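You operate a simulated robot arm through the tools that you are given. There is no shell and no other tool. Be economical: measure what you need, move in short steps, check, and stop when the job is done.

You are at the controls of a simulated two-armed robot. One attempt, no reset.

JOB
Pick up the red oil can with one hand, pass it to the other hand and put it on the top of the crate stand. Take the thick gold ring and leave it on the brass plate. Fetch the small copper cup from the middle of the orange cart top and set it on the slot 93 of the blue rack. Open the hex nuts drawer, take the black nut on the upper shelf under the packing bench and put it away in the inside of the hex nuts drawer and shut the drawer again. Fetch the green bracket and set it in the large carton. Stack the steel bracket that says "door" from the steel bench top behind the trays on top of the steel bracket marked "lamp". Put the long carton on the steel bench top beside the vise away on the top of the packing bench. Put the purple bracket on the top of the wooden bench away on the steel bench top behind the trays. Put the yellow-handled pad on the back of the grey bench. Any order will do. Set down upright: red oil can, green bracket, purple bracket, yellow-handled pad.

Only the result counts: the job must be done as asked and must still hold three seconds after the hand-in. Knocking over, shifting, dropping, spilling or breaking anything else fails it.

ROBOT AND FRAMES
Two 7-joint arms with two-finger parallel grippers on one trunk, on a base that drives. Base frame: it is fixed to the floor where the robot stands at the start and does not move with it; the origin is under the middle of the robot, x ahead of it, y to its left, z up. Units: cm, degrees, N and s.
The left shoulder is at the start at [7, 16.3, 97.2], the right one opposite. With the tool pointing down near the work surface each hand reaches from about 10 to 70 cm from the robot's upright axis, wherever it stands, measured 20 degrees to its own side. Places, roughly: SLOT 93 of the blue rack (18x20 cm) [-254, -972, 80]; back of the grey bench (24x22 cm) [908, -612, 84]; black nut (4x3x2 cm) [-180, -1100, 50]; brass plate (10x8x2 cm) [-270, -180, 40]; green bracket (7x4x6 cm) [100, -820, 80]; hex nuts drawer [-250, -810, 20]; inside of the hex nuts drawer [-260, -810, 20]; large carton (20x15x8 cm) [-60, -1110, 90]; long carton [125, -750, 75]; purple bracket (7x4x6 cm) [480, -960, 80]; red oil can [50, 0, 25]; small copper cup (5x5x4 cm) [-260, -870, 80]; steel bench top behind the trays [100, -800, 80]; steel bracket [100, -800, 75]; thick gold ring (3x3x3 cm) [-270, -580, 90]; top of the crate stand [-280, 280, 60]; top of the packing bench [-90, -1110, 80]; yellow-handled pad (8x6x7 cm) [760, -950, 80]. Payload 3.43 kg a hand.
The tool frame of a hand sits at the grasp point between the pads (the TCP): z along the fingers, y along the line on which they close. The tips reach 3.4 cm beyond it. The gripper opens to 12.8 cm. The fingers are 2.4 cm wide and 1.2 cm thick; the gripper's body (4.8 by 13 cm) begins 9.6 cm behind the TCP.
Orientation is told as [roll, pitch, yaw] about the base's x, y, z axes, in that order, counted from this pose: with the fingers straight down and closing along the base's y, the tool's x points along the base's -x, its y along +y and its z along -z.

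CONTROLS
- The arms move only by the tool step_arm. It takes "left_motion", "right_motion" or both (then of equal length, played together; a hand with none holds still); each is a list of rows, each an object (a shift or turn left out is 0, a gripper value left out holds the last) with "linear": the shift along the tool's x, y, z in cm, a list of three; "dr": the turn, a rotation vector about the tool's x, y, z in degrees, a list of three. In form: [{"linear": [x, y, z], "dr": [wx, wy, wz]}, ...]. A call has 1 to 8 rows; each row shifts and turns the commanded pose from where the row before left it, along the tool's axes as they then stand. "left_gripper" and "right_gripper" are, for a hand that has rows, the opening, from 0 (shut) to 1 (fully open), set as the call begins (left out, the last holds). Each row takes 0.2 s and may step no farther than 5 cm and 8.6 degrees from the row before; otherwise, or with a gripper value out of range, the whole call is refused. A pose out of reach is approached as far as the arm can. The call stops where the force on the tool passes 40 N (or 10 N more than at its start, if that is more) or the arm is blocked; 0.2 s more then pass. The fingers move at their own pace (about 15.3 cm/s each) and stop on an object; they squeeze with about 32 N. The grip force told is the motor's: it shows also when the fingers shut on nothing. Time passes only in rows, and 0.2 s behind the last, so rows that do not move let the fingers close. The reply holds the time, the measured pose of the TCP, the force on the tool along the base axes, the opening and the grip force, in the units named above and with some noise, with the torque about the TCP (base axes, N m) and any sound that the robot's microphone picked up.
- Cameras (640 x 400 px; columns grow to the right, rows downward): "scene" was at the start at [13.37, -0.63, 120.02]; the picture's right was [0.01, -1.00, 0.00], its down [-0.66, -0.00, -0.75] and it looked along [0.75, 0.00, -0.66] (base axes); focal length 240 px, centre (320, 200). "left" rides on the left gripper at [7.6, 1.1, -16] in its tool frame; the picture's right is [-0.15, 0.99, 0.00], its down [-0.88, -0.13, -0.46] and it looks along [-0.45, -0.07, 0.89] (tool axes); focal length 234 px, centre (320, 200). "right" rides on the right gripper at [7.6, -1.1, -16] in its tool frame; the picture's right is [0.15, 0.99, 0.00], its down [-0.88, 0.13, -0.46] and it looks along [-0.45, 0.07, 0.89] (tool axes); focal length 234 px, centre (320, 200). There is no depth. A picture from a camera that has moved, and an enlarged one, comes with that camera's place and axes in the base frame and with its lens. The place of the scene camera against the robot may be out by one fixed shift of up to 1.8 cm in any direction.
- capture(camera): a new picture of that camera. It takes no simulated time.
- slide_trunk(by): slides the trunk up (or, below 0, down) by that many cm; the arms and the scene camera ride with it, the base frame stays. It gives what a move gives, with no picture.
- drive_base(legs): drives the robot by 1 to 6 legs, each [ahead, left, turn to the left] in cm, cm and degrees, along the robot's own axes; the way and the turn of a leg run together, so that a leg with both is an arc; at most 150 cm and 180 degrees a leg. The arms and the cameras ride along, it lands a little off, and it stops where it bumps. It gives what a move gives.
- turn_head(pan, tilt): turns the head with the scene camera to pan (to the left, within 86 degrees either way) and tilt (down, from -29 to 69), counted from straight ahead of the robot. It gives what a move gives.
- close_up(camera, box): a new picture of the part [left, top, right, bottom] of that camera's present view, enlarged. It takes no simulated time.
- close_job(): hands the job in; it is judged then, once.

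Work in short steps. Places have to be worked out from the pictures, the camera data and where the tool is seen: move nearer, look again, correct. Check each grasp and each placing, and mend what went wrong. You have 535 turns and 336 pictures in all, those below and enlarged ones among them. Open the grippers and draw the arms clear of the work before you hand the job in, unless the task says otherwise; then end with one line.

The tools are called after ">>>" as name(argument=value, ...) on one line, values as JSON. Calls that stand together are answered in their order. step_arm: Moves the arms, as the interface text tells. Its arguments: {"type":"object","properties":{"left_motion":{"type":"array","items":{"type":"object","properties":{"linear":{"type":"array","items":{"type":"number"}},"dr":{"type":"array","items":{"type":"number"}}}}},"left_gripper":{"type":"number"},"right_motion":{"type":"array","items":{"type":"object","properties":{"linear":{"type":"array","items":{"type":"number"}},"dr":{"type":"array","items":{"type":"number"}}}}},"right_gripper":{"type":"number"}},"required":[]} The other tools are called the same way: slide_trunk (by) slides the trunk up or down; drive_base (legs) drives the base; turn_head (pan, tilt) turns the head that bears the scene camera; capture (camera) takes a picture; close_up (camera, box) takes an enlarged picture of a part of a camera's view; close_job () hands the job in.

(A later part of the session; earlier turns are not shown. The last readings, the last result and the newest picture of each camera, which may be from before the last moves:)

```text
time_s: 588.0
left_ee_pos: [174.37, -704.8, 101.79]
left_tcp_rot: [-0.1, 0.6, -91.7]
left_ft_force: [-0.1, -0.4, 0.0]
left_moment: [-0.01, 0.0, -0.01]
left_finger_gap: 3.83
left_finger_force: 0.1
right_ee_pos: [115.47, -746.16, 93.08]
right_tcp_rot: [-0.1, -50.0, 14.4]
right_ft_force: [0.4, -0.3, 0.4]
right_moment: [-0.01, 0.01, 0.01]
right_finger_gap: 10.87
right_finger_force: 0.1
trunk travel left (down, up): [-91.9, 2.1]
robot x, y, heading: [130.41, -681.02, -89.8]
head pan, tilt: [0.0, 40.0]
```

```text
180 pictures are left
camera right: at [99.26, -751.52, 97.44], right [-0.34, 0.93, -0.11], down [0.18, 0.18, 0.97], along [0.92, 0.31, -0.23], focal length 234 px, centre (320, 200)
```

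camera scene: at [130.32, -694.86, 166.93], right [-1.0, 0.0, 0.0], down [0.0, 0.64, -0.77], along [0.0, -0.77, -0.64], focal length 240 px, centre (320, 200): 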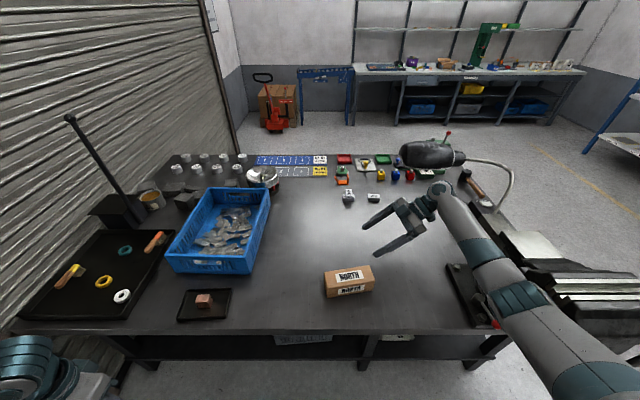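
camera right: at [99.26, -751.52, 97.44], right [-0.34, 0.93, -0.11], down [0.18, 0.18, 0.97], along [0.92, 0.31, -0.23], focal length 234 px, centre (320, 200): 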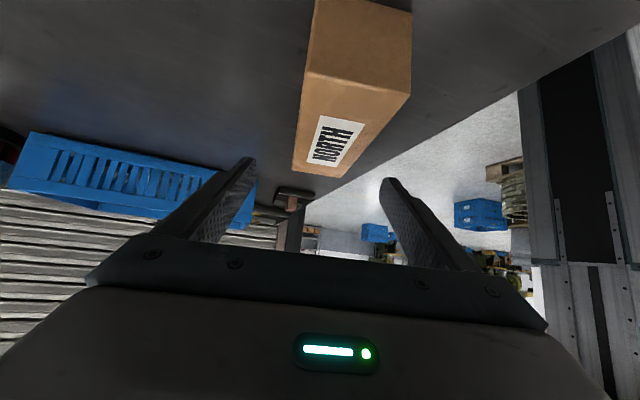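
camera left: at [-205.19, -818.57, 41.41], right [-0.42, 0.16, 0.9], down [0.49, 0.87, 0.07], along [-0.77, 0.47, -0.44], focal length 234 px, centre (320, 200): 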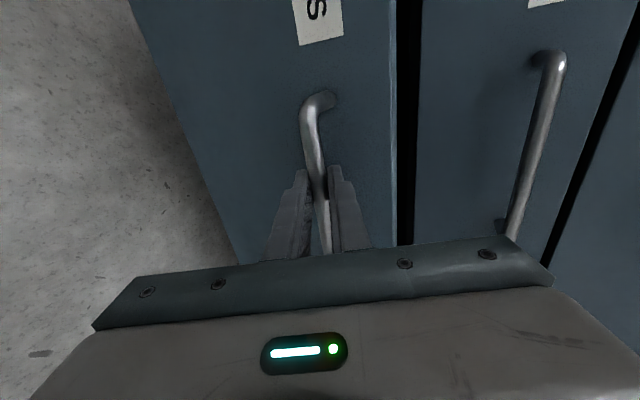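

Refined: centre (119.8,−744.3), yaw ≈10°. Correct and finish the descent.

>>> step_arm(right_motion=[{"linear": [0, 1.0, 0], "dr": [3.1, 0, 2.6]}, {"linear": [2.2, 0, 3.84]}, {"linear": [2.1, 0, 3.6]}])

>>> capture(camera="right")

```text
time_s: 588.8
left_ee_pos: [174.45, -704.87, 101.61]
left_tcp_rot: [-0.1, 0.6, -91.7]
left_ft_force: [-0.3, -0.8, 0.5]
left_moment: [-0.01, 0.02, 0.0]
left_finger_gap: 3.83
left_finger_force: 0.0
right_ee_pos: [118.34, -744.76, 84.75]
right_tcp_rot: [0.1, -49.9, 10.2]
right_ft_force: [0.4, -0.5, -1.1]
right_moment: [0.0, -0.02, -0.01]
right_finger_gap: 10.89
right_finger_force: 0.1
trunk travel left (down, up): [-91.9, 2.1]
robot x, y, heading: [130.68, -680.68, -90.0]
head pan, tilt: [0.0, 40.0]
```

```text
179 pictures are left
camera right: at [101.72, -748.9, 89.34], right [-0.27, 0.96, -0.11], down [0.19, 0.17, 0.97], along [0.94, 0.24, -0.23], focal length 234 px, centre (320, 200)
```

right: 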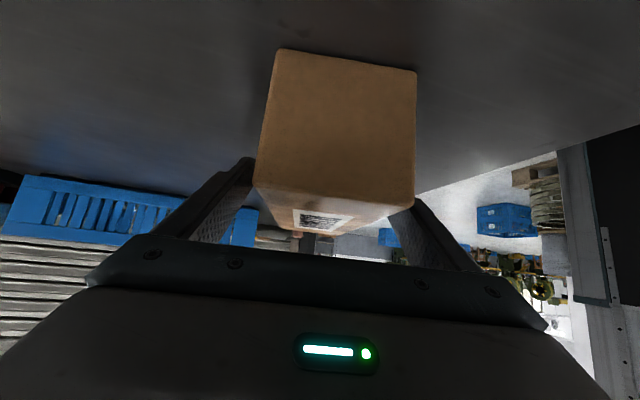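

Fingers straddle the carton. Close.

>>> step_arm(right_motion=[{}, {}, {}], right_gripper=0.3)

>>> step_arm(right_motion=[{"linear": [-1.5, 0, -1.3]}, {"linear": [-3, 0, -2.5]}, {"linear": [-3, 0, -2.5]}])

>>> capture(camera="right")

```text
time_s: 589.6
left_ee_pos: [174.32, -704.76, 101.7]
left_tcp_rot: [0.0, 0.7, -91.6]
left_ft_force: [0.3, 0.5, 0.0]
left_moment: [0.01, 0.04, 0.01]
left_finger_gap: 3.84
left_finger_force: 0.2
right_ee_pos: [118.37, -744.66, 84.92]
right_tcp_rot: [-0.1, -50.1, 10.4]
right_ft_force: [-1.3, 0.4, 0.0]
right_moment: [-0.19, 0.36, -0.04]
right_finger_gap: 7.01
right_finger_force: 31.9
trunk travel left (down, up): [-91.9, 2.1]
robot x, y, heading: [130.44, -680.84, -90.0]
head pan, tilt: [0.0, 40.0]
```

```text
time_s: 590.4
left_ee_pos: [174.32, -704.77, 101.77]
left_tcp_rot: [-0.2, 0.7, -91.7]
left_ft_force: [0.2, 0.3, 0.9]
left_moment: [0.0, 0.0, 0.02]
left_finger_gap: 3.82
left_finger_force: 0.0
right_ee_pos: [118.21, -744.77, 94.71]
right_tcp_rot: [0.1, -50.2, 10.2]
right_ft_force: [0.1, 0.5, -4.2]
right_moment: [-0.04, 0.03, 0.01]
right_finger_gap: 6.99
right_finger_force: 31.8
trunk travel left (down, up): [-91.9, 2.1]
robot x, y, heading: [130.34, -680.98, -89.9]
head pan, tilt: [0.0, 40.0]
```

```text
178 pictures are left
camera right: at [101.59, -748.79, 99.15], right [-0.27, 0.96, -0.11], down [0.19, 0.17, 0.97], along [0.94, 0.24, -0.23], focal length 234 px, centre (320, 200)
```

right: 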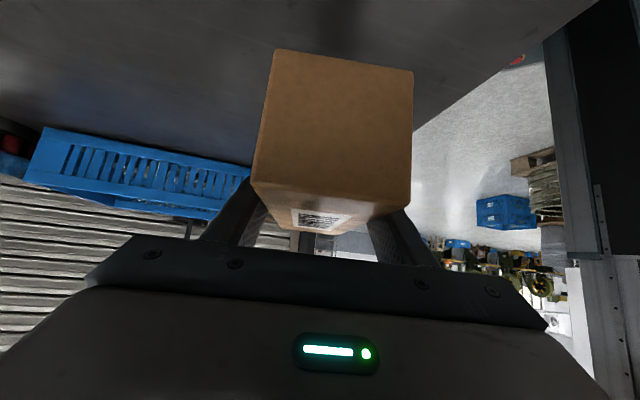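

The carton is held and balanced. Drive around the bench to the packing bench.

>>> drive_base(legs=[[-50, 0, 0], [0, -105, 0], [0, -105, 0], [150, 0, 0], [150, 0, 0], [45, 0, 0]])

>>> turn_head(pan=-15, tilt=45)

>>> capture(camera="scene")

```text
time_s: 620.0
left_ee_pos: [-34.38, -998.98, 101.81]
left_tcp_rot: [-0.2, 0.7, -90.9]
left_ft_force: [0.0, -0.3, 0.0]
left_moment: [-0.04, -0.01, 0.01]
left_finger_gap: 3.81
left_finger_force: 0.1
right_ee_pos: [-90.01, -1039.6, 94.75]
right_tcp_rot: [0.0, -50.2, 11.2]
right_ft_force: [0.0, -0.8, -3.4]
right_moment: [0.0, 0.03, -0.01]
right_finger_gap: 6.94
right_finger_force: 32.0
trunk travel left (down, up): [-91.9, 2.1]
robot x, y, heading: [-78.77, -976.17, -89.1]
head pan, tilt: [0.0, 40.0]
```

```text
time_s: 620.7
left_ee_pos: [-34.16, -999.15, 101.75]
left_tcp_rot: [-0.1, 0.8, -91.0]
left_ft_force: [-0.9, -0.1, 0.0]
left_moment: [-0.02, -0.02, 0.02]
left_finger_gap: 3.84
left_finger_force: 0.1
right_ee_pos: [-89.99, -1039.83, 94.56]
right_tcp_rot: [0.2, -50.1, 11.0]
right_ft_force: [0.3, 0.1, -2.2]
right_moment: [0.02, 0.04, 0.02]
right_finger_gap: 6.97
right_finger_force: 31.5
trunk travel left (down, up): [-91.9, 2.1]
robot x, y, heading: [-78.69, -976.04, -89.2]
head pan, tilt: [-15.0, 45.0]
```

```text
177 pictures are left
camera scene: at [-80.59, -989.52, 166.17], right [-0.97, 0.24, 0.0], down [0.17, 0.69, -0.71], along [-0.17, -0.69, -0.71], focal length 240 px, centre (320, 200)
```

scene: 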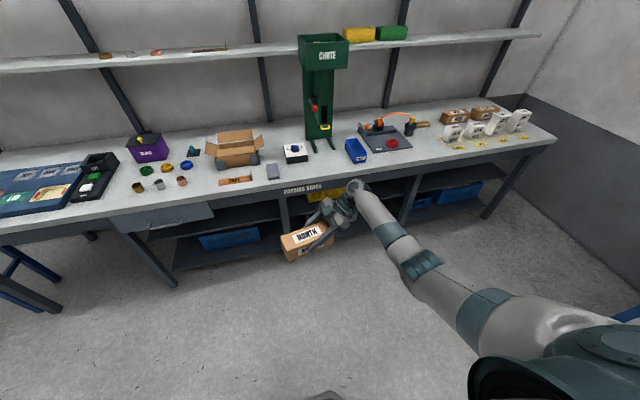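

>>> close_up(camera="scene", box=[250, 110, 442, 230])

```text
3.33 times, centred on (346, 170) of scene
camera zoom: at [-80.59, -989.52, 166.17], right [-0.97, 0.24, 0.0], down [0.17, 0.69, -0.71], along [-0.17, -0.69, -0.71], focal length 800 px, centre (233, 300)
```

zoom: 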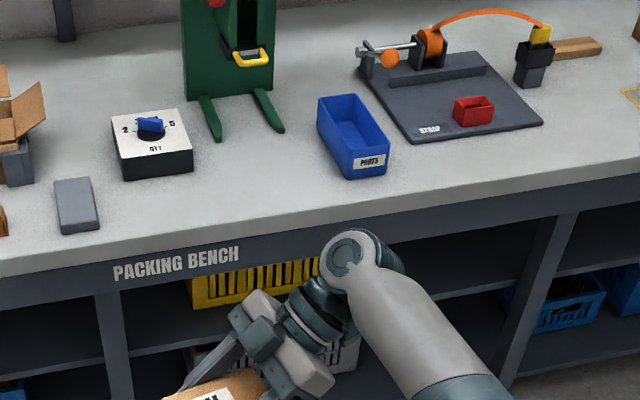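

Free spot found: x −102…−125, y −1087…−1110. Straighten the carton's yaw, raise a little, and position it over (−112.5,−1097).

>>> step_arm(right_motion=[{"dr": [4.2, 0, 3.5]}, {"dr": [4.2, 0, 3.5]}, {"linear": [-2.3, 0, -1.9]}, {"linear": [-2.3, 0, -1.9]}])

>>> drive_base(legs=[[20, -24, -0.8], [34, 0, 0]])

>>> capture(camera="scene")

>>> capture(camera="right")

```text
time_s: 621.7
left_ee_pos: [-34.4, -999.04, 101.77]
left_tcp_rot: [-0.1, 0.7, -90.9]
left_ft_force: [0.7, -0.1, 0.0]
left_moment: [-0.03, 0.01, 0.0]
left_finger_gap: 3.83
left_finger_force: 0.0
right_ee_pos: [-89.8, -1039.66, 100.67]
right_tcp_rot: [0.2, -50.1, 0.1]
right_ft_force: [-0.2, -0.5, -3.1]
right_moment: [-0.01, 0.03, 0.0]
right_finger_gap: 7.0
right_finger_force: 32.3
trunk travel left (down, up): [-91.9, 2.1]
robot x, y, heading: [-78.29, -975.55, -89.0]
head pan, tilt: [-15.0, 45.0]
```

```text
time_s: 625.6
left_ee_pos: [-58.27, -1053.61, 101.64]
left_tcp_rot: [-0.1, 0.7, -91.8]
left_ft_force: [-0.5, 0.0, 0.6]
left_moment: [0.01, 0.01, 0.01]
left_finger_gap: 3.84
left_finger_force: 0.1
right_ee_pos: [-114.7, -1093.24, 100.84]
right_tcp_rot: [0.0, -50.1, -0.7]
right_ft_force: [-0.5, -0.7, -2.9]
right_moment: [-0.01, 0.02, 0.0]
right_finger_gap: 6.97
right_finger_force: 32.0
trunk travel left (down, up): [-91.9, 2.1]
robot x, y, heading: [-102.21, -1029.89, -90.2]
head pan, tilt: [-15.0, 45.0]
```

```text
175 pictures are left
camera scene: at [-104.48, -1043.04, 166.2], right [-0.96, 0.26, 0.0], down [0.19, 0.68, -0.71], along [-0.19, -0.68, -0.71], focal length 240 px, centre (320, 200)
```

scene: 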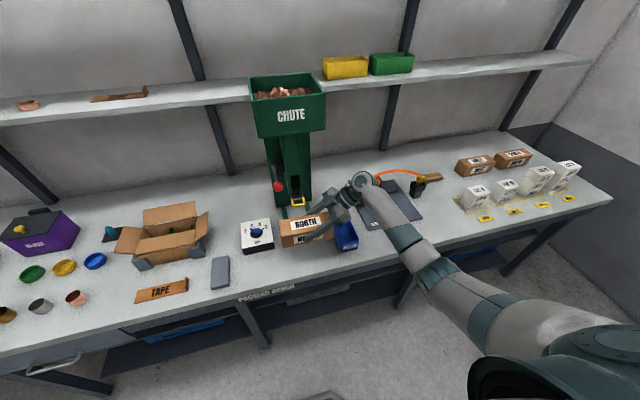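

```text
174 pictures are left
camera right: at [-131.69, -1094.11, 105.19], right [-0.08, 0.99, -0.11], down [0.22, 0.13, 0.97], along [0.97, 0.05, -0.23], focal length 234 px, centre (320, 200)
```

right: 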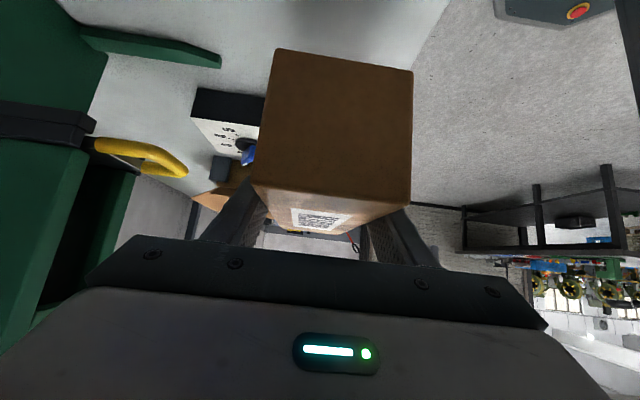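

Position is good; go 2.5 cm further in and lower.

>>> drive_base(legs=[[2.5, 0, 0]])

>>> step_arm(right_motion=[{"linear": [2.7, 0, 2.25]}, {"linear": [2.7, 0, 2.25]}, {"linear": [2.3, 0, 1.93]}])

>>> capture(camera="scene")

```text
time_s: 626.5
left_ee_pos: [-58.56, -1055.66, 101.76]
left_tcp_rot: [-0.1, 0.5, -91.9]
left_ft_force: [1.1, 1.1, 0.2]
left_moment: [-0.05, 0.01, -0.03]
left_finger_gap: 3.81
left_finger_force: 0.1
right_ee_pos: [-114.74, -1095.49, 101.1]
right_tcp_rot: [-0.3, -50.2, -0.6]
right_ft_force: [1.5, 0.8, -3.4]
right_moment: [0.0, 0.08, -0.03]
right_finger_gap: 6.97
right_finger_force: 31.8
trunk travel left (down, up): [-91.9, 2.1]
robot x, y, heading: [-102.2, -1032.0, -90.2]
head pan, tilt: [-15.0, 45.0]
```

```text
time_s: 627.3
left_ee_pos: [-58.41, -1056.35, 101.6]
left_tcp_rot: [-0.1, 0.8, -91.9]
left_ft_force: [-0.8, -0.3, -0.2]
left_moment: [0.03, -0.01, -0.01]
left_finger_gap: 3.84
left_finger_force: 0.1
right_ee_pos: [-114.54, -1095.89, 90.7]
right_tcp_rot: [0.3, -50.0, -0.9]
right_ft_force: [-0.1, -0.6, -3.2]
right_moment: [-0.02, 0.05, 0.03]
right_finger_gap: 7.0
right_finger_force: 32.1
trunk travel left (down, up): [-91.9, 2.1]
robot x, y, heading: [-102.34, -1032.13, -90.6]
head pan, tilt: [-15.0, 45.0]
```

```text
173 pictures are left
camera scene: at [-104.48, -1045.85, 166.16], right [-0.96, 0.26, 0.0], down [0.19, 0.68, -0.71], along [-0.19, -0.68, -0.71], focal length 240 px, centre (320, 200)
```

scene: 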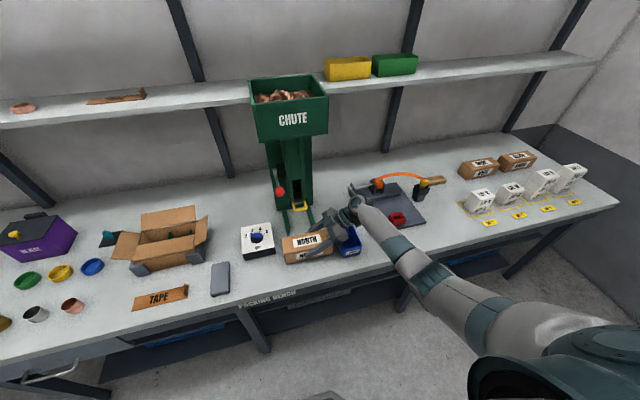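

Clear on all sides. Lower to contact in small rows.

>>> step_arm(right_motion=[{"linear": [0.77, 0, 0.64]}, {"linear": [0.38, 0, 0.32]}, {"linear": [0.3, 0, 0.26]}, {"linear": [0.23, 0, 0.19]}, {"linear": [0.23, 0, 0.19]}])

```text
time_s: 628.5
left_ee_pos: [-58.46, -1055.84, 101.83]
left_tcp_rot: [-0.1, 0.5, -91.9]
left_ft_force: [0.3, -0.6, -0.5]
left_moment: [0.01, 0.0, 0.02]
left_finger_gap: 3.84
left_finger_force: 0.1
right_ee_pos: [-114.72, -1095.9, 88.83]
right_tcp_rot: [-0.7, -50.4, -0.3]
right_ft_force: [-5.7, -5.0, 34.9]
right_moment: [1.08, 0.14, 0.68]
right_finger_gap: 7.0
right_finger_force: 31.8
trunk travel left (down, up): [-91.9, 2.1]
robot x, y, heading: [-102.43, -1032.09, -90.2]
head pan, tilt: [-15.0, 45.0]
```

Contact. Relieve, open and retreat up along the tool axis.

>>> step_arm(right_motion=[{"linear": [-0.38, 0, -0.32]}, {}])

>>> step_arm(right_motion=[{}, {}, {}], right_gripper=0.75)

>>> step_arm(right_motion=[{"linear": [-2.3, 0, -1.9]}, {"linear": [-3, 0, -2.5]}, {"linear": [-3, 0, -2.5]}])

>>> capture(camera="scene")

```text
time_s: 629.1
left_ee_pos: [-58.39, -1055.96, 101.77]
left_tcp_rot: [0.0, 0.6, -91.8]
left_ft_force: [-0.8, -0.5, 0.0]
left_moment: [0.01, 0.02, -0.01]
left_finger_gap: 3.84
left_finger_force: 0.1
right_ee_pos: [-114.62, -1095.75, 88.84]
right_tcp_rot: [-0.1, -50.1, -0.8]
right_ft_force: [-3.5, -9.5, 19.2]
right_moment: [-0.77, -0.73, -0.42]
right_finger_gap: 7.01
right_finger_force: 32.0
trunk travel left (down, up): [-91.9, 2.1]
robot x, y, heading: [-102.3, -1031.99, -90.2]
head pan, tilt: [-15.0, 45.0]
```

```text
time_s: 629.9
left_ee_pos: [-58.41, -1056.07, 101.75]
left_tcp_rot: [-0.1, 0.8, -91.9]
left_ft_force: [0.1, -0.2, 0.8]
left_moment: [-0.04, -0.03, -0.01]
left_finger_gap: 3.86
left_finger_force: 0.1
right_ee_pos: [-114.62, -1095.72, 88.59]
right_tcp_rot: [0.2, -50.1, -0.9]
right_ft_force: [-0.1, 0.4, -0.2]
right_moment: [-0.01, 0.01, 0.01]
right_finger_gap: 9.61
right_finger_force: 0.0
trunk travel left (down, up): [-91.9, 2.1]
robot x, y, heading: [-102.03, -1032.2, -90.1]
head pan, tilt: [-15.0, 45.0]
```

```text
time_s: 630.7
left_ee_pos: [-58.47, -1056.07, 101.74]
left_tcp_rot: [-0.1, 0.7, -91.9]
left_ft_force: [-0.5, -0.5, 0.2]
left_moment: [-0.01, 0.0, -0.01]
left_finger_gap: 3.84
left_finger_force: 0.1
right_ee_pos: [-114.58, -1095.67, 99.56]
right_tcp_rot: [0.1, -50.0, -0.9]
right_ft_force: [-0.3, -0.2, -0.1]
right_moment: [0.01, -0.02, -0.02]
right_finger_gap: 9.61
right_finger_force: 0.1
trunk travel left (down, up): [-91.9, 2.1]
robot x, y, heading: [-102.24, -1032.16, -90.4]
head pan, tilt: [-15.0, 45.0]
```

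```text
172 pictures are left
camera scene: at [-104.5, -1045.62, 166.18], right [-0.96, 0.26, 0.0], down [0.19, 0.68, -0.71], along [-0.19, -0.68, -0.71], focal length 240 px, centre (320, 200)
```

scene: 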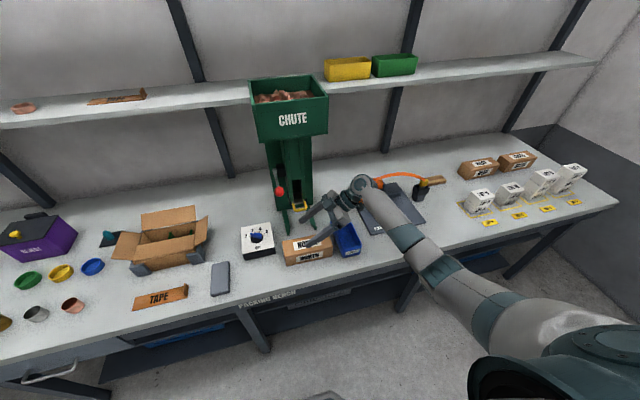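

Long carton is on the packing bench top. Back off, and return the right hand to point forward.

>>> drive_base(legs=[[-60, 0, 0]])

>>> step_arm(right_motion=[{"dr": [6.5, 0, 5.4]}, {"dr": [6.5, 0, 5.4]}, {"dr": [6.5, 0, 5.4]}, {"dr": [6.5, 0, 5.4]}, {"dr": [6.5, 0, 5.4]}, {"dr": [6.5, 0, 5.4]}, {"dr": [6.5, 0, 5.4]}, {"dr": [6.5, 0, 5.4]}])

>>> step_arm(right_motion=[{"dr": [6.5, 0, 5.4]}, {"dr": [6.5, 0, 5.4]}, {"dr": [4, 0, 3.3]}])

>>> drive_base(legs=[[-140, 0, 0], [-140, 0, 0], [-80, 0, 0], [0, 0, 90]])

>>> turn_head(pan=0, tilt=20)

>>> capture(camera="scene")

```text
time_s: 634.0
left_ee_pos: [-58.23, -996.06, 101.76]
left_tcp_rot: [-0.1, 0.8, -91.8]
left_ft_force: [1.1, -0.5, 0.5]
left_moment: [0.0, 0.01, 0.01]
left_finger_gap: 3.82
left_finger_force: 0.0
right_ee_pos: [-114.43, -1035.87, 99.46]
right_tcp_rot: [0.1, -50.1, -0.8]
right_ft_force: [0.9, -0.8, 0.4]
right_moment: [0.01, -0.02, -0.03]
right_finger_gap: 9.59
right_finger_force: 0.1
trunk travel left (down, up): [-91.9, 2.1]
robot x, y, heading: [-102.03, -971.98, -90.5]
head pan, tilt: [-15.0, 45.0]
```

```text
time_s: 635.9
left_ee_pos: [-58.0, -995.88, 101.63]
left_tcp_rot: [-0.1, 0.8, -92.0]
left_ft_force: [0.5, -0.4, -1.1]
left_moment: [-0.04, 0.0, 0.02]
left_finger_gap: 3.85
left_finger_force: 0.0
right_ee_pos: [-114.31, -1035.77, 99.53]
right_tcp_rot: [-0.3, -50.2, -68.2]
right_ft_force: [0.8, 0.2, -0.8]
right_moment: [-0.01, 0.01, 0.01]
right_finger_gap: 9.61
right_finger_force: 0.1
trunk travel left (down, up): [-91.9, 2.1]
robot x, y, heading: [-102.12, -971.88, -90.3]
head pan, tilt: [-15.0, 45.0]
```

```text
time_s: 636.6
left_ee_pos: [-58.21, -996.05, 101.74]
left_tcp_rot: [0.0, 0.6, -92.0]
left_ft_force: [-0.3, 1.4, -1.4]
left_moment: [-0.04, 0.01, -0.01]
left_finger_gap: 3.86
left_finger_force: 0.0
right_ee_pos: [-114.37, -1035.71, 99.42]
right_tcp_rot: [-0.3, -50.2, -90.4]
right_ft_force: [0.3, 0.5, -0.5]
right_moment: [-0.03, 0.01, -0.03]
right_finger_gap: 9.63
right_finger_force: 0.0
trunk travel left (down, up): [-91.9, 2.1]
robot x, y, heading: [-102.35, -971.89, -90.4]
head pan, tilt: [-15.0, 45.0]
```

```text
time_s: 658.0
left_ee_pos: [-71.36, -566.62, 101.63]
left_tcp_rot: [-0.1, 0.6, -2.6]
left_ft_force: [-1.2, -0.2, 0.6]
left_moment: [0.01, 0.04, -0.03]
left_finger_gap: 3.85
left_finger_force: 0.1
right_ee_pos: [-32.36, -623.22, 99.44]
right_tcp_rot: [-0.3, -50.3, -0.9]
right_ft_force: [-0.8, 0.6, -0.1]
right_moment: [-0.01, 0.0, -0.02]
right_finger_gap: 9.59
right_finger_force: 0.0
trunk travel left (down, up): [-91.9, 2.1]
robot x, y, heading: [-95.72, -610.5, -1.0]
head pan, tilt: [-15.0, 45.0]
```

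```text
time_s: 658.9
left_ee_pos: [-71.4, -566.61, 101.74]
left_tcp_rot: [-0.1, 0.7, -2.5]
left_ft_force: [-0.4, -0.4, 0.2]
left_moment: [0.04, 0.02, -0.01]
left_finger_gap: 3.85
left_finger_force: 0.0
right_ee_pos: [-32.25, -623.29, 99.46]
right_tcp_rot: [-0.3, -50.2, -1.0]
right_ft_force: [0.2, 0.7, -0.5]
right_moment: [0.0, 0.0, 0.03]
right_finger_gap: 9.58
right_finger_force: 0.1
trunk travel left (down, up): [-91.9, 2.1]
robot x, y, heading: [-95.89, -610.72, -1.0]
head pan, tilt: [0.0, 20.0]
```

```text
171 pictures are left
camera scene: at [-81.62, -611.13, 170.04], right [-0.02, -1.0, 0.0], down [-0.34, 0.01, -0.94], along [0.94, -0.01, -0.34], focal length 240 px, centre (320, 200)
```

scene: 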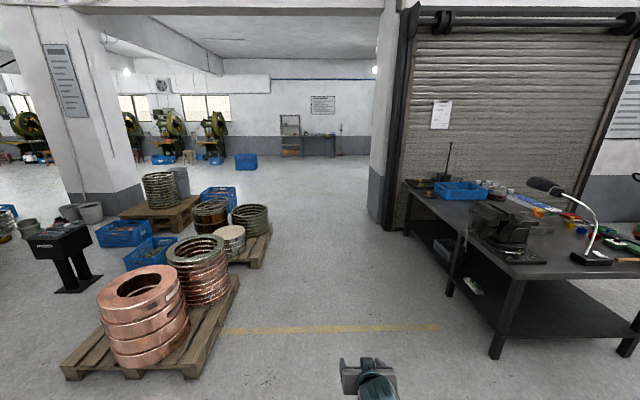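

The passage east is clear around y≈−620. Drive east to x≈350 and look.

>>> drive_base(legs=[[150, -10, 1], [150, 0, 0], [150, 0, 0]])

>>> capture(camera="scene")

>>> turn_head(pan=-55, tilt=20)

>>> capture(camera="scene")

```text
refused: leg 1 is longer than a leg can be; nothing moved
```

```text
170 pictures are left
camera scene: at [-81.62, -611.13, 170.04], right [-0.02, -1.0, 0.0], down [-0.34, 0.01, -0.94], along [0.94, -0.01, -0.34], focal length 240 px, centre (320, 200)
```

scene: 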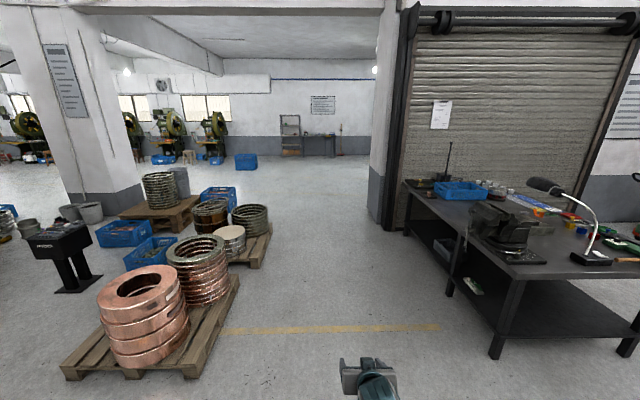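

```text
time_s: 660.2
left_ee_pos: [-71.28, -566.68, 101.76]
left_tcp_rot: [-0.2, 0.7, -2.6]
left_ft_force: [-0.2, -0.5, 0.3]
left_moment: [-0.01, -0.02, -0.01]
left_finger_gap: 3.85
left_finger_force: 0.0
right_ee_pos: [-32.27, -623.31, 99.44]
right_tcp_rot: [-0.3, -50.1, -0.9]
right_ft_force: [-0.2, 0.4, -0.8]
right_moment: [-0.01, 0.01, 0.0]
right_finger_gap: 9.61
right_finger_force: 0.0
trunk travel left (down, up): [-91.9, 2.1]
robot x, y, heading: [-95.85, -610.81, -0.8]
head pan, tilt: [-55.0, 20.0]
```

```text
169 pictures are left
camera scene: at [-85.7, -618.69, 170.05], right [-0.83, -0.56, 0.0], down [-0.19, 0.28, -0.94], along [0.53, -0.78, -0.34], focal length 240 px, centre (320, 200)
```

scene: 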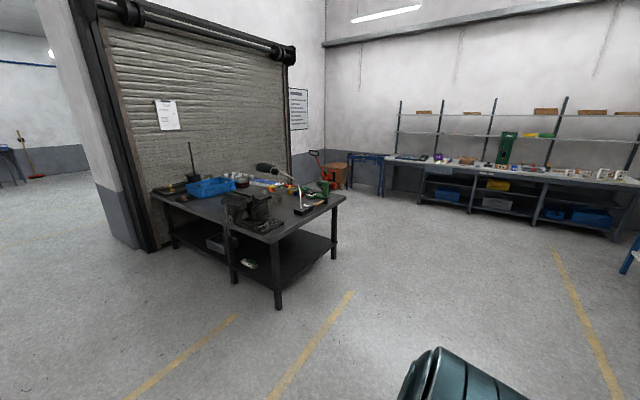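

>>> drive_base(legs=[[145, -10, 1], [148, 0, 0], [148, 0, 0]])

>>> capture(camera="scene")

```text
time_s: 681.2
left_ee_pos: [367.73, -575.64, 101.86]
left_tcp_rot: [-0.2, 0.7, -1.0]
left_ft_force: [0.0, -0.6, -0.1]
left_moment: [-0.03, 0.0, 0.0]
left_finger_gap: 3.8
left_finger_force: 0.1
right_ee_pos: [408.25, -631.19, 99.5]
right_tcp_rot: [-0.3, -50.1, 0.7]
right_ft_force: [-0.7, 0.3, -1.0]
right_moment: [-0.01, 0.02, -0.01]
right_finger_gap: 9.6
right_finger_force: 0.0
trunk travel left (down, up): [-91.9, 2.1]
robot x, y, heading: [344.55, -619.88, 0.7]
head pan, tilt: [-55.0, 20.0]
```

```text
168 pictures are left
camera scene: at [354.82, -628.07, 170.05], right [-0.81, -0.58, 0.0], down [-0.2, 0.28, -0.94], along [0.55, -0.76, -0.34], focal length 240 px, centre (320, 200)
```

scene: 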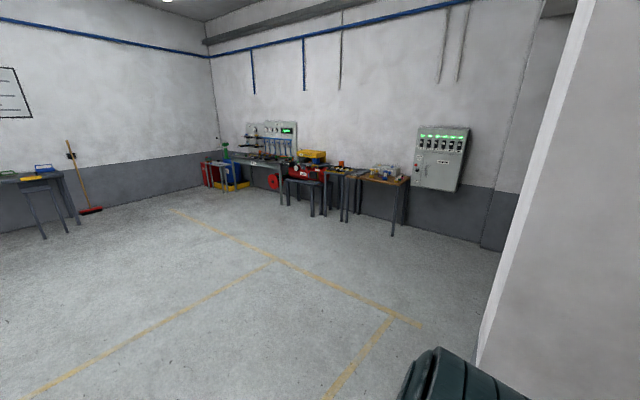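

The wooden bench is at the back wall. Turn to face −Y and drive there.

>>> drive_base(legs=[[40, 0, 0], [0, 0, -90], [120, 50, 0], [115, 40, 0]])

>>> turn_head(pan=0, tilt=35)

>>> capture(camera="scene")

```text
time_s: 699.4
left_ee_pos: [523.07, -875.58, 101.71]
left_tcp_rot: [-0.1, 0.6, -90.9]
left_ft_force: [0.6, 0.1, -0.2]
left_moment: [0.01, 0.0, -0.01]
left_finger_gap: 3.85
left_finger_force: 0.0
right_ee_pos: [467.65, -916.39, 99.38]
right_tcp_rot: [-0.3, -50.2, -89.1]
right_ft_force: [0.0, -0.1, -0.3]
right_moment: [-0.02, 0.0, 0.01]
right_finger_gap: 9.61
right_finger_force: 0.1
trunk travel left (down, up): [-91.9, 2.1]
robot x, y, heading: [478.59, -852.56, -89.1]
head pan, tilt: [-55.0, 20.0]
```

```text
time_s: 700.7
left_ee_pos: [522.99, -875.58, 101.78]
left_tcp_rot: [-0.1, 0.7, -90.8]
left_ft_force: [1.2, 0.7, -0.2]
left_moment: [0.0, 0.01, 0.0]
left_finger_gap: 3.82
left_finger_force: 0.1
right_ee_pos: [467.77, -916.37, 99.44]
right_tcp_rot: [-0.3, -50.2, -89.1]
right_ft_force: [0.3, 0.4, 0.6]
right_moment: [-0.02, 0.02, 0.01]
right_finger_gap: 9.61
right_finger_force: 0.0
trunk travel left (down, up): [-91.9, 2.1]
robot x, y, heading: [478.64, -852.23, -89.2]
head pan, tilt: [0.0, 35.0]
```

```text
167 pictures are left
camera scene: at [478.9, -867.04, 167.66], right [-1.0, -0.01, 0.0], down [-0.01, 0.57, -0.82], along [0.01, -0.82, -0.57], focal length 240 px, centre (320, 200)
```

scene: 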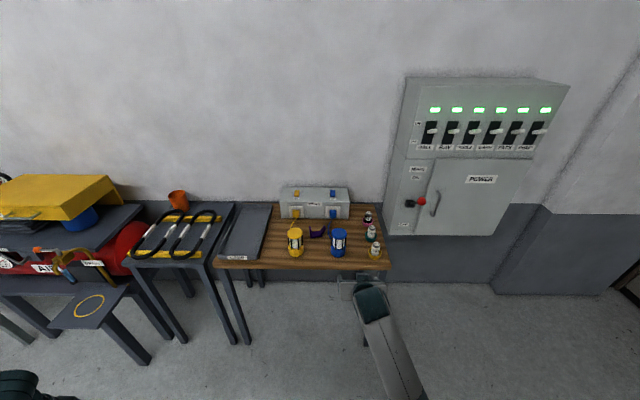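

>>> close_up(camera="scene", box=[205, 170, 397, 290])

```text
3.33 times, centred on (301, 230) of scene
camera zoom: at [478.9, -867.04, 167.66], right [-1.0, -0.01, 0.0], down [-0.01, 0.57, -0.82], along [0.01, -0.82, -0.57], focal length 800 px, centre (383, 100)
```

zoom: 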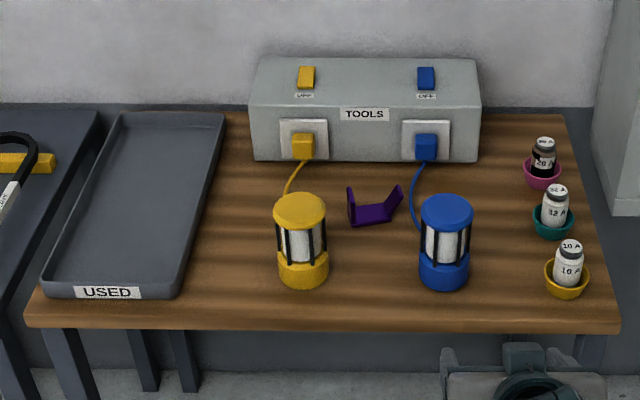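

The purple bracket is between two lanterns at ≈(481.7,−959.5), its vertical arm at x≈485. Use a steep hand (pitch ≈−22°) to clear the lanterns: move the hand outward and steepen it.

>>> step_arm(right_motion=[{"linear": [0, -4, 0]}, {"linear": [0, -4, 0]}, {"dr": [0, 7, 0]}, {"dr": [0, 7, 0]}, {"dr": [0, 7, 0]}, {"dr": [0, 7, 0]}], right_gripper=0.45)

>>> drive_base(legs=[[0, 26, -0.8]])

>>> capture(camera="right")

```text
time_s: 702.1
left_ee_pos: [523.13, -875.79, 101.65]
left_tcp_rot: [0.0, 0.7, -90.9]
left_ft_force: [-0.3, -0.2, -1.6]
left_moment: [0.03, -0.01, 0.01]
left_finger_gap: 3.85
left_finger_force: 0.1
right_ee_pos: [459.75, -916.72, 99.45]
right_tcp_rot: [-0.2, -22.0, -89.3]
right_ft_force: [0.0, 0.2, -0.1]
right_moment: [-0.01, 0.01, -0.01]
right_finger_gap: 5.78
right_finger_force: 0.1
trunk travel left (down, up): [-91.9, 2.1]
robot x, y, heading: [478.74, -852.49, -89.1]
head pan, tilt: [0.0, 35.0]
```

```text
time_s: 703.9
left_ee_pos: [548.57, -876.02, 101.86]
left_tcp_rot: [0.0, 0.8, -91.5]
left_ft_force: [-0.3, 0.0, 0.1]
left_moment: [0.01, -0.01, 0.0]
left_finger_gap: 3.86
left_finger_force: 0.0
right_ee_pos: [484.48, -916.05, 99.5]
right_tcp_rot: [-0.2, -22.2, -90.2]
right_ft_force: [-0.2, -0.3, -0.2]
right_moment: [0.02, 0.0, 0.0]
right_finger_gap: 5.76
right_finger_force: 0.1
trunk travel left (down, up): [-91.9, 2.1]
robot x, y, heading: [504.62, -852.41, -89.8]
head pan, tilt: [0.0, 35.0]
```

```text
165 pictures are left
camera right: at [483.54, -902.97, 111.36], right [0.99, 0.13, -0.06], down [0.13, -0.64, 0.75], along [0.06, -0.75, -0.65], focal length 234 px, centre (320, 200)
```

right: 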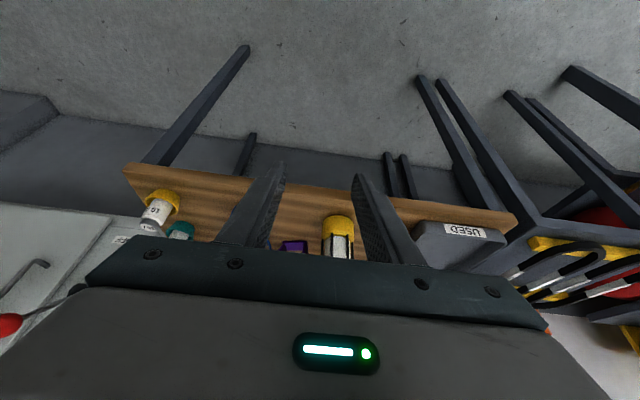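

Steep pose OK. Drive ahead 32 cm at this height and look down at the bracket.

>>> drive_base(legs=[[32, 0, 0]])

>>> capture(camera="right")

```text
time_s: 706.1
left_ee_pos: [548.67, -908.01, 101.67]
left_tcp_rot: [-0.2, 0.8, -91.5]
left_ft_force: [0.3, -0.3, -0.4]
left_moment: [-0.07, 0.02, 0.0]
left_finger_gap: 3.85
left_finger_force: 0.0
right_ee_pos: [484.75, -947.93, 99.44]
right_tcp_rot: [-0.1, -22.3, -90.1]
right_ft_force: [-0.6, 0.2, -0.1]
right_moment: [-0.02, -0.02, 0.01]
right_finger_gap: 5.75
right_finger_force: 0.1
trunk travel left (down, up): [-91.9, 2.1]
robot x, y, heading: [504.79, -884.76, -90.0]
head pan, tilt: [0.0, 35.0]
```

```text
164 pictures are left
camera right: at [483.73, -934.9, 111.45], right [0.99, 0.13, -0.06], down [0.13, -0.64, 0.76], along [0.06, -0.75, -0.65], focal length 234 px, centre (320, 200)
```

right: 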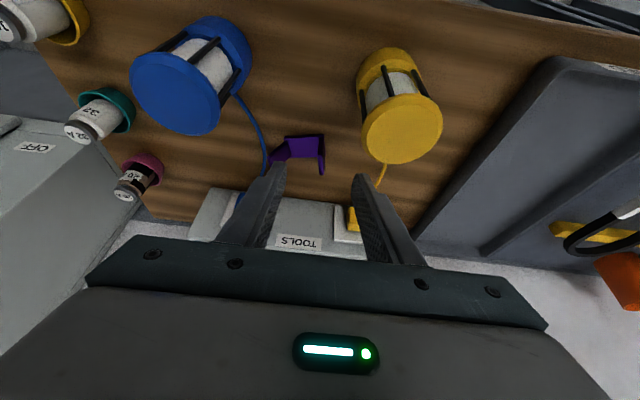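

Arm at x≈485.4, y≈−957.8. Drive ahead 9.5 and shift 0.6, then check straight above.

>>> drive_base(legs=[[9.5, 0.5, 0]])

>>> step_arm(right_motion=[{"linear": [1.5, 0, 3.7]}])

>>> capture(camera="right")

```text
time_s: 707.2
left_ee_pos: [549.09, -917.37, 101.88]
left_tcp_rot: [-0.1, 0.6, -91.6]
left_ft_force: [-0.3, -0.7, 0.7]
left_moment: [-0.04, -0.01, 0.0]
left_finger_gap: 3.81
left_finger_force: 0.1
right_ee_pos: [485.27, -957.28, 99.53]
right_tcp_rot: [-0.2, -22.3, -90.0]
right_ft_force: [-0.7, -0.3, -0.1]
right_moment: [-0.03, 0.04, -0.01]
right_finger_gap: 5.76
right_finger_force: 0.0
trunk travel left (down, up): [-91.9, 2.1]
robot x, y, heading: [505.11, -893.71, -90.0]
head pan, tilt: [0.0, 35.0]
```

```text
time_s: 707.6
left_ee_pos: [549.15, -917.3, 101.76]
left_tcp_rot: [-0.2, 0.6, -91.6]
left_ft_force: [0.4, -0.3, 0.8]
left_moment: [-0.04, -0.01, -0.02]
left_finger_gap: 3.85
left_finger_force: 0.1
right_ee_pos: [485.14, -957.27, 95.59]
right_tcp_rot: [-0.2, -22.2, -90.1]
right_ft_force: [0.0, 0.2, -0.1]
right_moment: [-0.02, -0.04, -0.01]
right_finger_gap: 5.76
right_finger_force: 0.0
trunk travel left (down, up): [-91.9, 2.1]
robot x, y, heading: [505.22, -893.25, -89.9]
head pan, tilt: [0.0, 35.0]
```

```text
163 pictures are left
camera right: at [484.15, -944.18, 107.41], right [0.99, 0.13, -0.06], down [0.13, -0.64, 0.76], along [0.06, -0.76, -0.65], focal length 234 px, centre (320, 200)
```

right: 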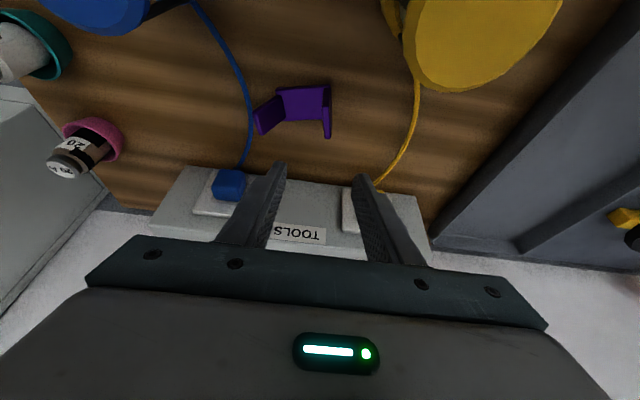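

Aligned: bracket centre y≈−958, cables clear. Lower onto the arm and close.

>>> step_arm(right_motion=[{"linear": [1.82, 0.18, 4.45]}, {"linear": [1.75, 0.18, 4.3]}])

>>> capture(camera="right")

```text
time_s: 708.2
left_ee_pos: [549.05, -917.51, 101.73]
left_tcp_rot: [-0.2, 0.8, -91.5]
left_ft_force: [0.2, 1.4, 0.8]
left_moment: [-0.03, 0.0, -0.01]
left_finger_gap: 3.84
left_finger_force: 0.1
right_ee_pos: [485.6, -957.43, 85.95]
right_tcp_rot: [-0.3, -22.2, -90.1]
right_ft_force: [0.2, 1.0, 0.4]
right_moment: [0.0, -0.01, 0.0]
right_finger_gap: 5.78
right_finger_force: 0.1
trunk travel left (down, up): [-91.9, 2.1]
robot x, y, heading: [505.07, -893.71, -90.1]
head pan, tilt: [0.0, 35.0]
```

```text
162 pictures are left
camera right: at [484.55, -944.3, 97.86], right [0.99, 0.13, -0.06], down [0.13, -0.64, 0.75], along [0.06, -0.75, -0.65], focal length 234 px, centre (320, 200)
```

right: 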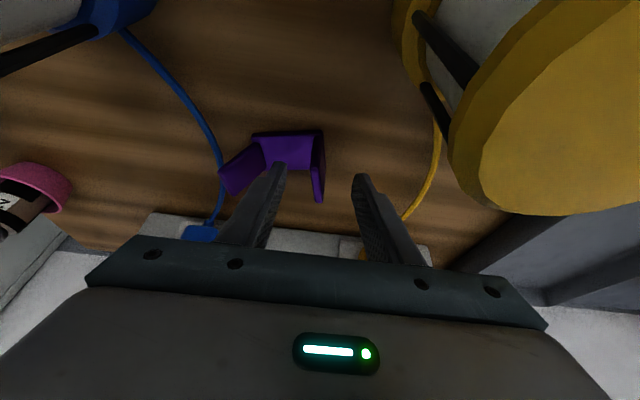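

>>> step_arm(right_motion=[{}, {}, {}], right_gripper=0.0)

>>> step_arm(right_motion=[{"linear": [-0.75, 0, -1.85]}, {"linear": [-1.5, 0, -3.7]}, {"linear": [-1.5, 0, -3.7]}, {"linear": [-1.5, 0, -3.7]}])

>>> capture(camera="right")

```text
time_s: 709.0
left_ee_pos: [549.24, -917.51, 101.59]
left_tcp_rot: [-0.1, 0.9, -91.6]
left_ft_force: [-0.4, 0.3, -0.6]
left_moment: [-0.01, 0.01, 0.0]
left_finger_gap: 3.83
left_finger_force: 0.0
right_ee_pos: [485.52, -957.43, 85.91]
right_tcp_rot: [-0.3, -22.2, -90.1]
right_ft_force: [-1.0, -0.8, -0.6]
right_moment: [-0.04, -0.03, 0.0]
right_finger_gap: 0.73
right_finger_force: 31.7
trunk travel left (down, up): [-91.9, 2.1]
robot x, y, heading: [504.99, -893.55, -90.1]
head pan, tilt: [0.0, 35.0]
```

```text
time_s: 710.0
left_ee_pos: [549.2, -917.61, 101.66]
left_tcp_rot: [0.0, 0.8, -91.6]
left_ft_force: [0.2, 0.1, 0.3]
left_moment: [-0.01, -0.01, -0.03]
left_finger_gap: 3.87
left_finger_force: 0.1
right_ee_pos: [485.54, -957.44, 100.0]
right_tcp_rot: [-0.2, -22.2, -90.2]
right_ft_force: [0.1, 0.0, -1.0]
right_moment: [0.01, 0.03, 0.04]
right_finger_gap: 0.72
right_finger_force: 32.0
trunk travel left (down, up): [-91.9, 2.1]
robot x, y, heading: [505.24, -893.33, -90.0]
head pan, tilt: [0.0, 35.0]
```

```text
161 pictures are left
camera right: at [484.64, -944.46, 112.0], right [0.99, 0.13, -0.06], down [0.13, -0.64, 0.75], along [0.06, -0.75, -0.65], focal length 234 px, centre (320, 200)
```

right: 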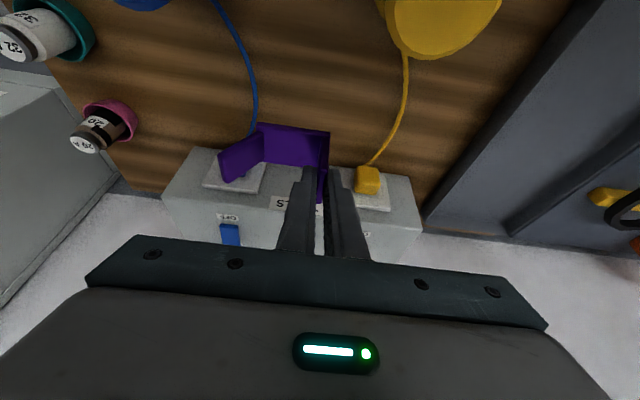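

Purple bracket held. Drive it back around to the steel bench (north passage, west side, then south side).

>>> drive_base(legs=[[-140, 0, 0], [-143, 0, 0], [0, -147, 0], [0, -147, 0], [0, -147, 0], [0, -144, 0]])

>>> drive_base(legs=[[150, 0, 0], [150, 0, 0], [35, 0, 0], [0, 110, 0], [0, 52, 0], [0, 0, 180]])

>>> turn_head(pan=0, tilt=40)

>>> capture(camera="scene")

```text
time_s: 751.2
left_ee_pos: [-38.55, -633.29, 101.77]
left_tcp_rot: [-0.1, 0.7, -91.4]
left_ft_force: [0.7, 0.5, 0.7]
left_moment: [0.01, 0.0, -0.06]
left_finger_gap: 3.82
left_finger_force: 0.0
right_ee_pos: [-101.97, -673.66, 100.04]
right_tcp_rot: [-0.2, -22.3, -89.9]
right_ft_force: [-0.1, 0.0, -1.2]
right_moment: [0.01, -0.01, 0.02]
right_finger_gap: 0.71
right_finger_force: 31.7
trunk travel left (down, up): [-91.9, 2.1]
robot x, y, heading: [-82.59, -609.5, -89.8]
head pan, tilt: [0.0, 35.0]
```

```text
time_s: 782.8
left_ee_pos: [35.97, -921.61, 101.79]
left_tcp_rot: [-0.1, 0.8, 88.2]
left_ft_force: [0.7, 0.1, -0.4]
left_moment: [0.0, 0.04, -0.02]
left_finger_gap: 3.82
left_finger_force: 0.1
right_ee_pos: [99.58, -881.68, 100.04]
right_tcp_rot: [-0.2, -22.3, 89.7]
right_ft_force: [-0.7, 0.3, -0.6]
right_moment: [0.01, 0.02, 0.0]
right_finger_gap: 0.73
right_finger_force: 31.9
trunk travel left (down, up): [-91.9, 2.1]
robot x, y, heading: [79.89, -944.87, 89.9]
head pan, tilt: [0.0, 35.0]
```

```text
time_s: 783.5
left_ee_pos: [35.84, -921.5, 101.71]
left_tcp_rot: [-0.1, 0.8, 88.2]
left_ft_force: [-0.2, -0.4, -0.9]
left_moment: [0.0, 0.01, 0.02]
left_finger_gap: 3.82
left_finger_force: 0.1
right_ee_pos: [99.58, -881.81, 100.0]
right_tcp_rot: [-0.2, -22.2, 89.7]
right_ft_force: [0.3, -0.1, -0.9]
right_moment: [-0.01, 0.07, 0.0]
right_finger_gap: 0.7
right_finger_force: 32.5
trunk travel left (down, up): [-91.9, 2.1]
robot x, y, heading: [79.82, -945.33, 90.0]
head pan, tilt: [0.0, 40.0]
```

```text
160 pictures are left
camera scene: at [79.79, -932.59, 166.91], right [1.0, 0.0, 0.0], down [0.0, -0.64, -0.77], along [0.0, 0.77, -0.64], focal length 240 px, centre (320, 200)
```

scene: 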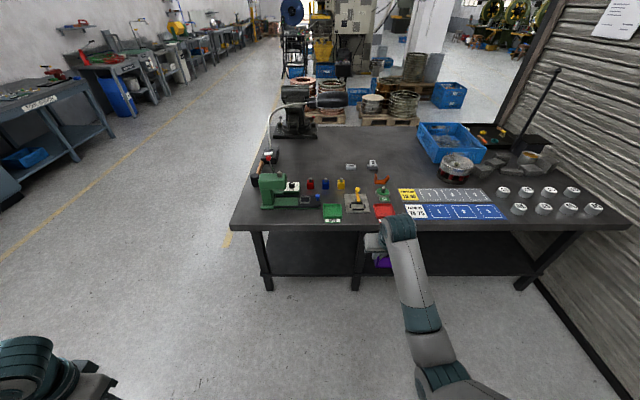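

Drive ahead 63 and right 1.9 to be over the green bracket's former place.

>>> drive_base(legs=[[40, -1.9, 0], [23, 0, 0]])

>>> capture(camera="right")

```text
time_s: 787.2
left_ee_pos: [37.85, -859.33, 101.82]
left_tcp_rot: [-0.1, 0.7, 88.4]
left_ft_force: [0.9, -0.4, 0.2]
left_moment: [0.0, 0.0, 0.02]
left_finger_gap: 3.86
left_finger_force: 0.1
right_ee_pos: [101.47, -819.43, 100.11]
right_tcp_rot: [-0.2, -22.2, 89.8]
right_ft_force: [0.4, 0.5, -1.4]
right_moment: [-0.01, 0.03, 0.02]
right_finger_gap: 0.73
right_finger_force: 31.8
trunk travel left (down, up): [-91.9, 2.1]
robot x, y, heading: [82.17, -883.15, 90.0]
head pan, tilt: [0.0, 40.0]
```

```text
159 pictures are left
camera right: at [102.59, -832.45, 112.01], right [-0.99, -0.13, -0.06], down [-0.13, 0.64, 0.75], along [-0.06, 0.75, -0.65], focal length 234 px, centre (320, 200)
```

right: 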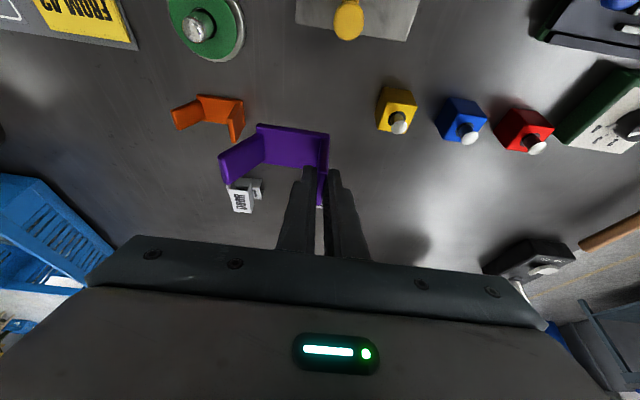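

Move forward 2.8 and lower 12 cm.

>>> step_arm(right_motion=[{"linear": [-2.6, 0, 1.06]}, {"linear": [1.51, 0, 3.7]}, {"linear": [1.51, 0, 3.7]}, {"linear": [1.51, 0, 3.7]}])

>>> capture(camera="right")

```text
time_s: 788.2
left_ee_pos: [37.82, -859.19, 101.73]
left_tcp_rot: [-0.1, 0.8, 88.3]
left_ft_force: [0.4, -0.6, -0.5]
left_moment: [0.05, -0.01, -0.02]
left_finger_gap: 3.85
left_finger_force: 0.0
right_ee_pos: [101.47, -816.54, 88.07]
right_tcp_rot: [-0.2, -22.2, 89.8]
right_ft_force: [1.2, -0.1, -1.5]
right_moment: [-0.01, 0.02, 0.0]
right_finger_gap: 0.71
right_finger_force: 32.3
trunk travel left (down, up): [-91.9, 2.1]
robot x, y, heading: [82.1, -882.71, 90.2]
head pan, tilt: [0.0, 40.0]
```

```text
158 pictures are left
camera right: at [102.55, -829.48, 100.02], right [-0.99, -0.13, -0.06], down [-0.13, 0.64, 0.75], along [-0.06, 0.75, -0.65], focal length 234 px, centre (320, 200)
```

right: 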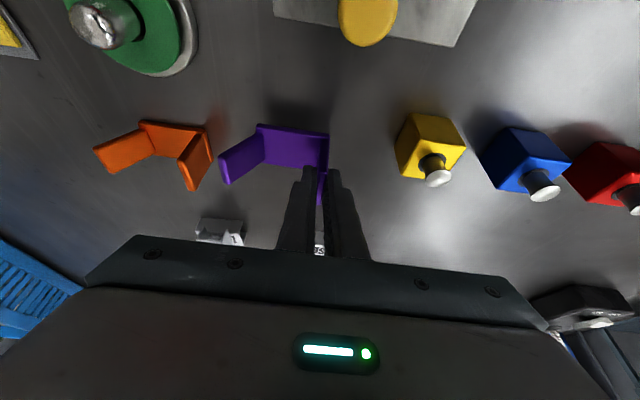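

Clear of the orange bracket. Lower gently to contact.

>>> step_arm(right_motion=[{"linear": [0.5, 0, 1.2]}, {"linear": [0.15, 0, 0.37]}, {"linear": [0.11, 0, 0.28]}, {"linear": [0.11, 0, 0.28]}, {"linear": [0.08, 0, 0.19]}])

```text
time_s: 789.5
left_ee_pos: [37.84, -859.3, 101.78]
left_tcp_rot: [0.0, 0.6, 88.1]
left_ft_force: [-0.5, 0.5, -0.4]
left_moment: [0.0, 0.0, 0.01]
left_finger_gap: 3.83
left_finger_force: 0.0
right_ee_pos: [101.54, -816.47, 85.76]
right_tcp_rot: [-0.2, -22.5, 89.8]
right_ft_force: [1.5, -1.9, 19.5]
right_moment: [-0.39, -0.04, 0.02]
right_finger_gap: 0.74
right_finger_force: 31.8
trunk travel left (down, up): [-91.9, 2.1]
robot x, y, heading: [81.85, -883.1, 90.0]
head pan, tilt: [0.0, 40.0]
```

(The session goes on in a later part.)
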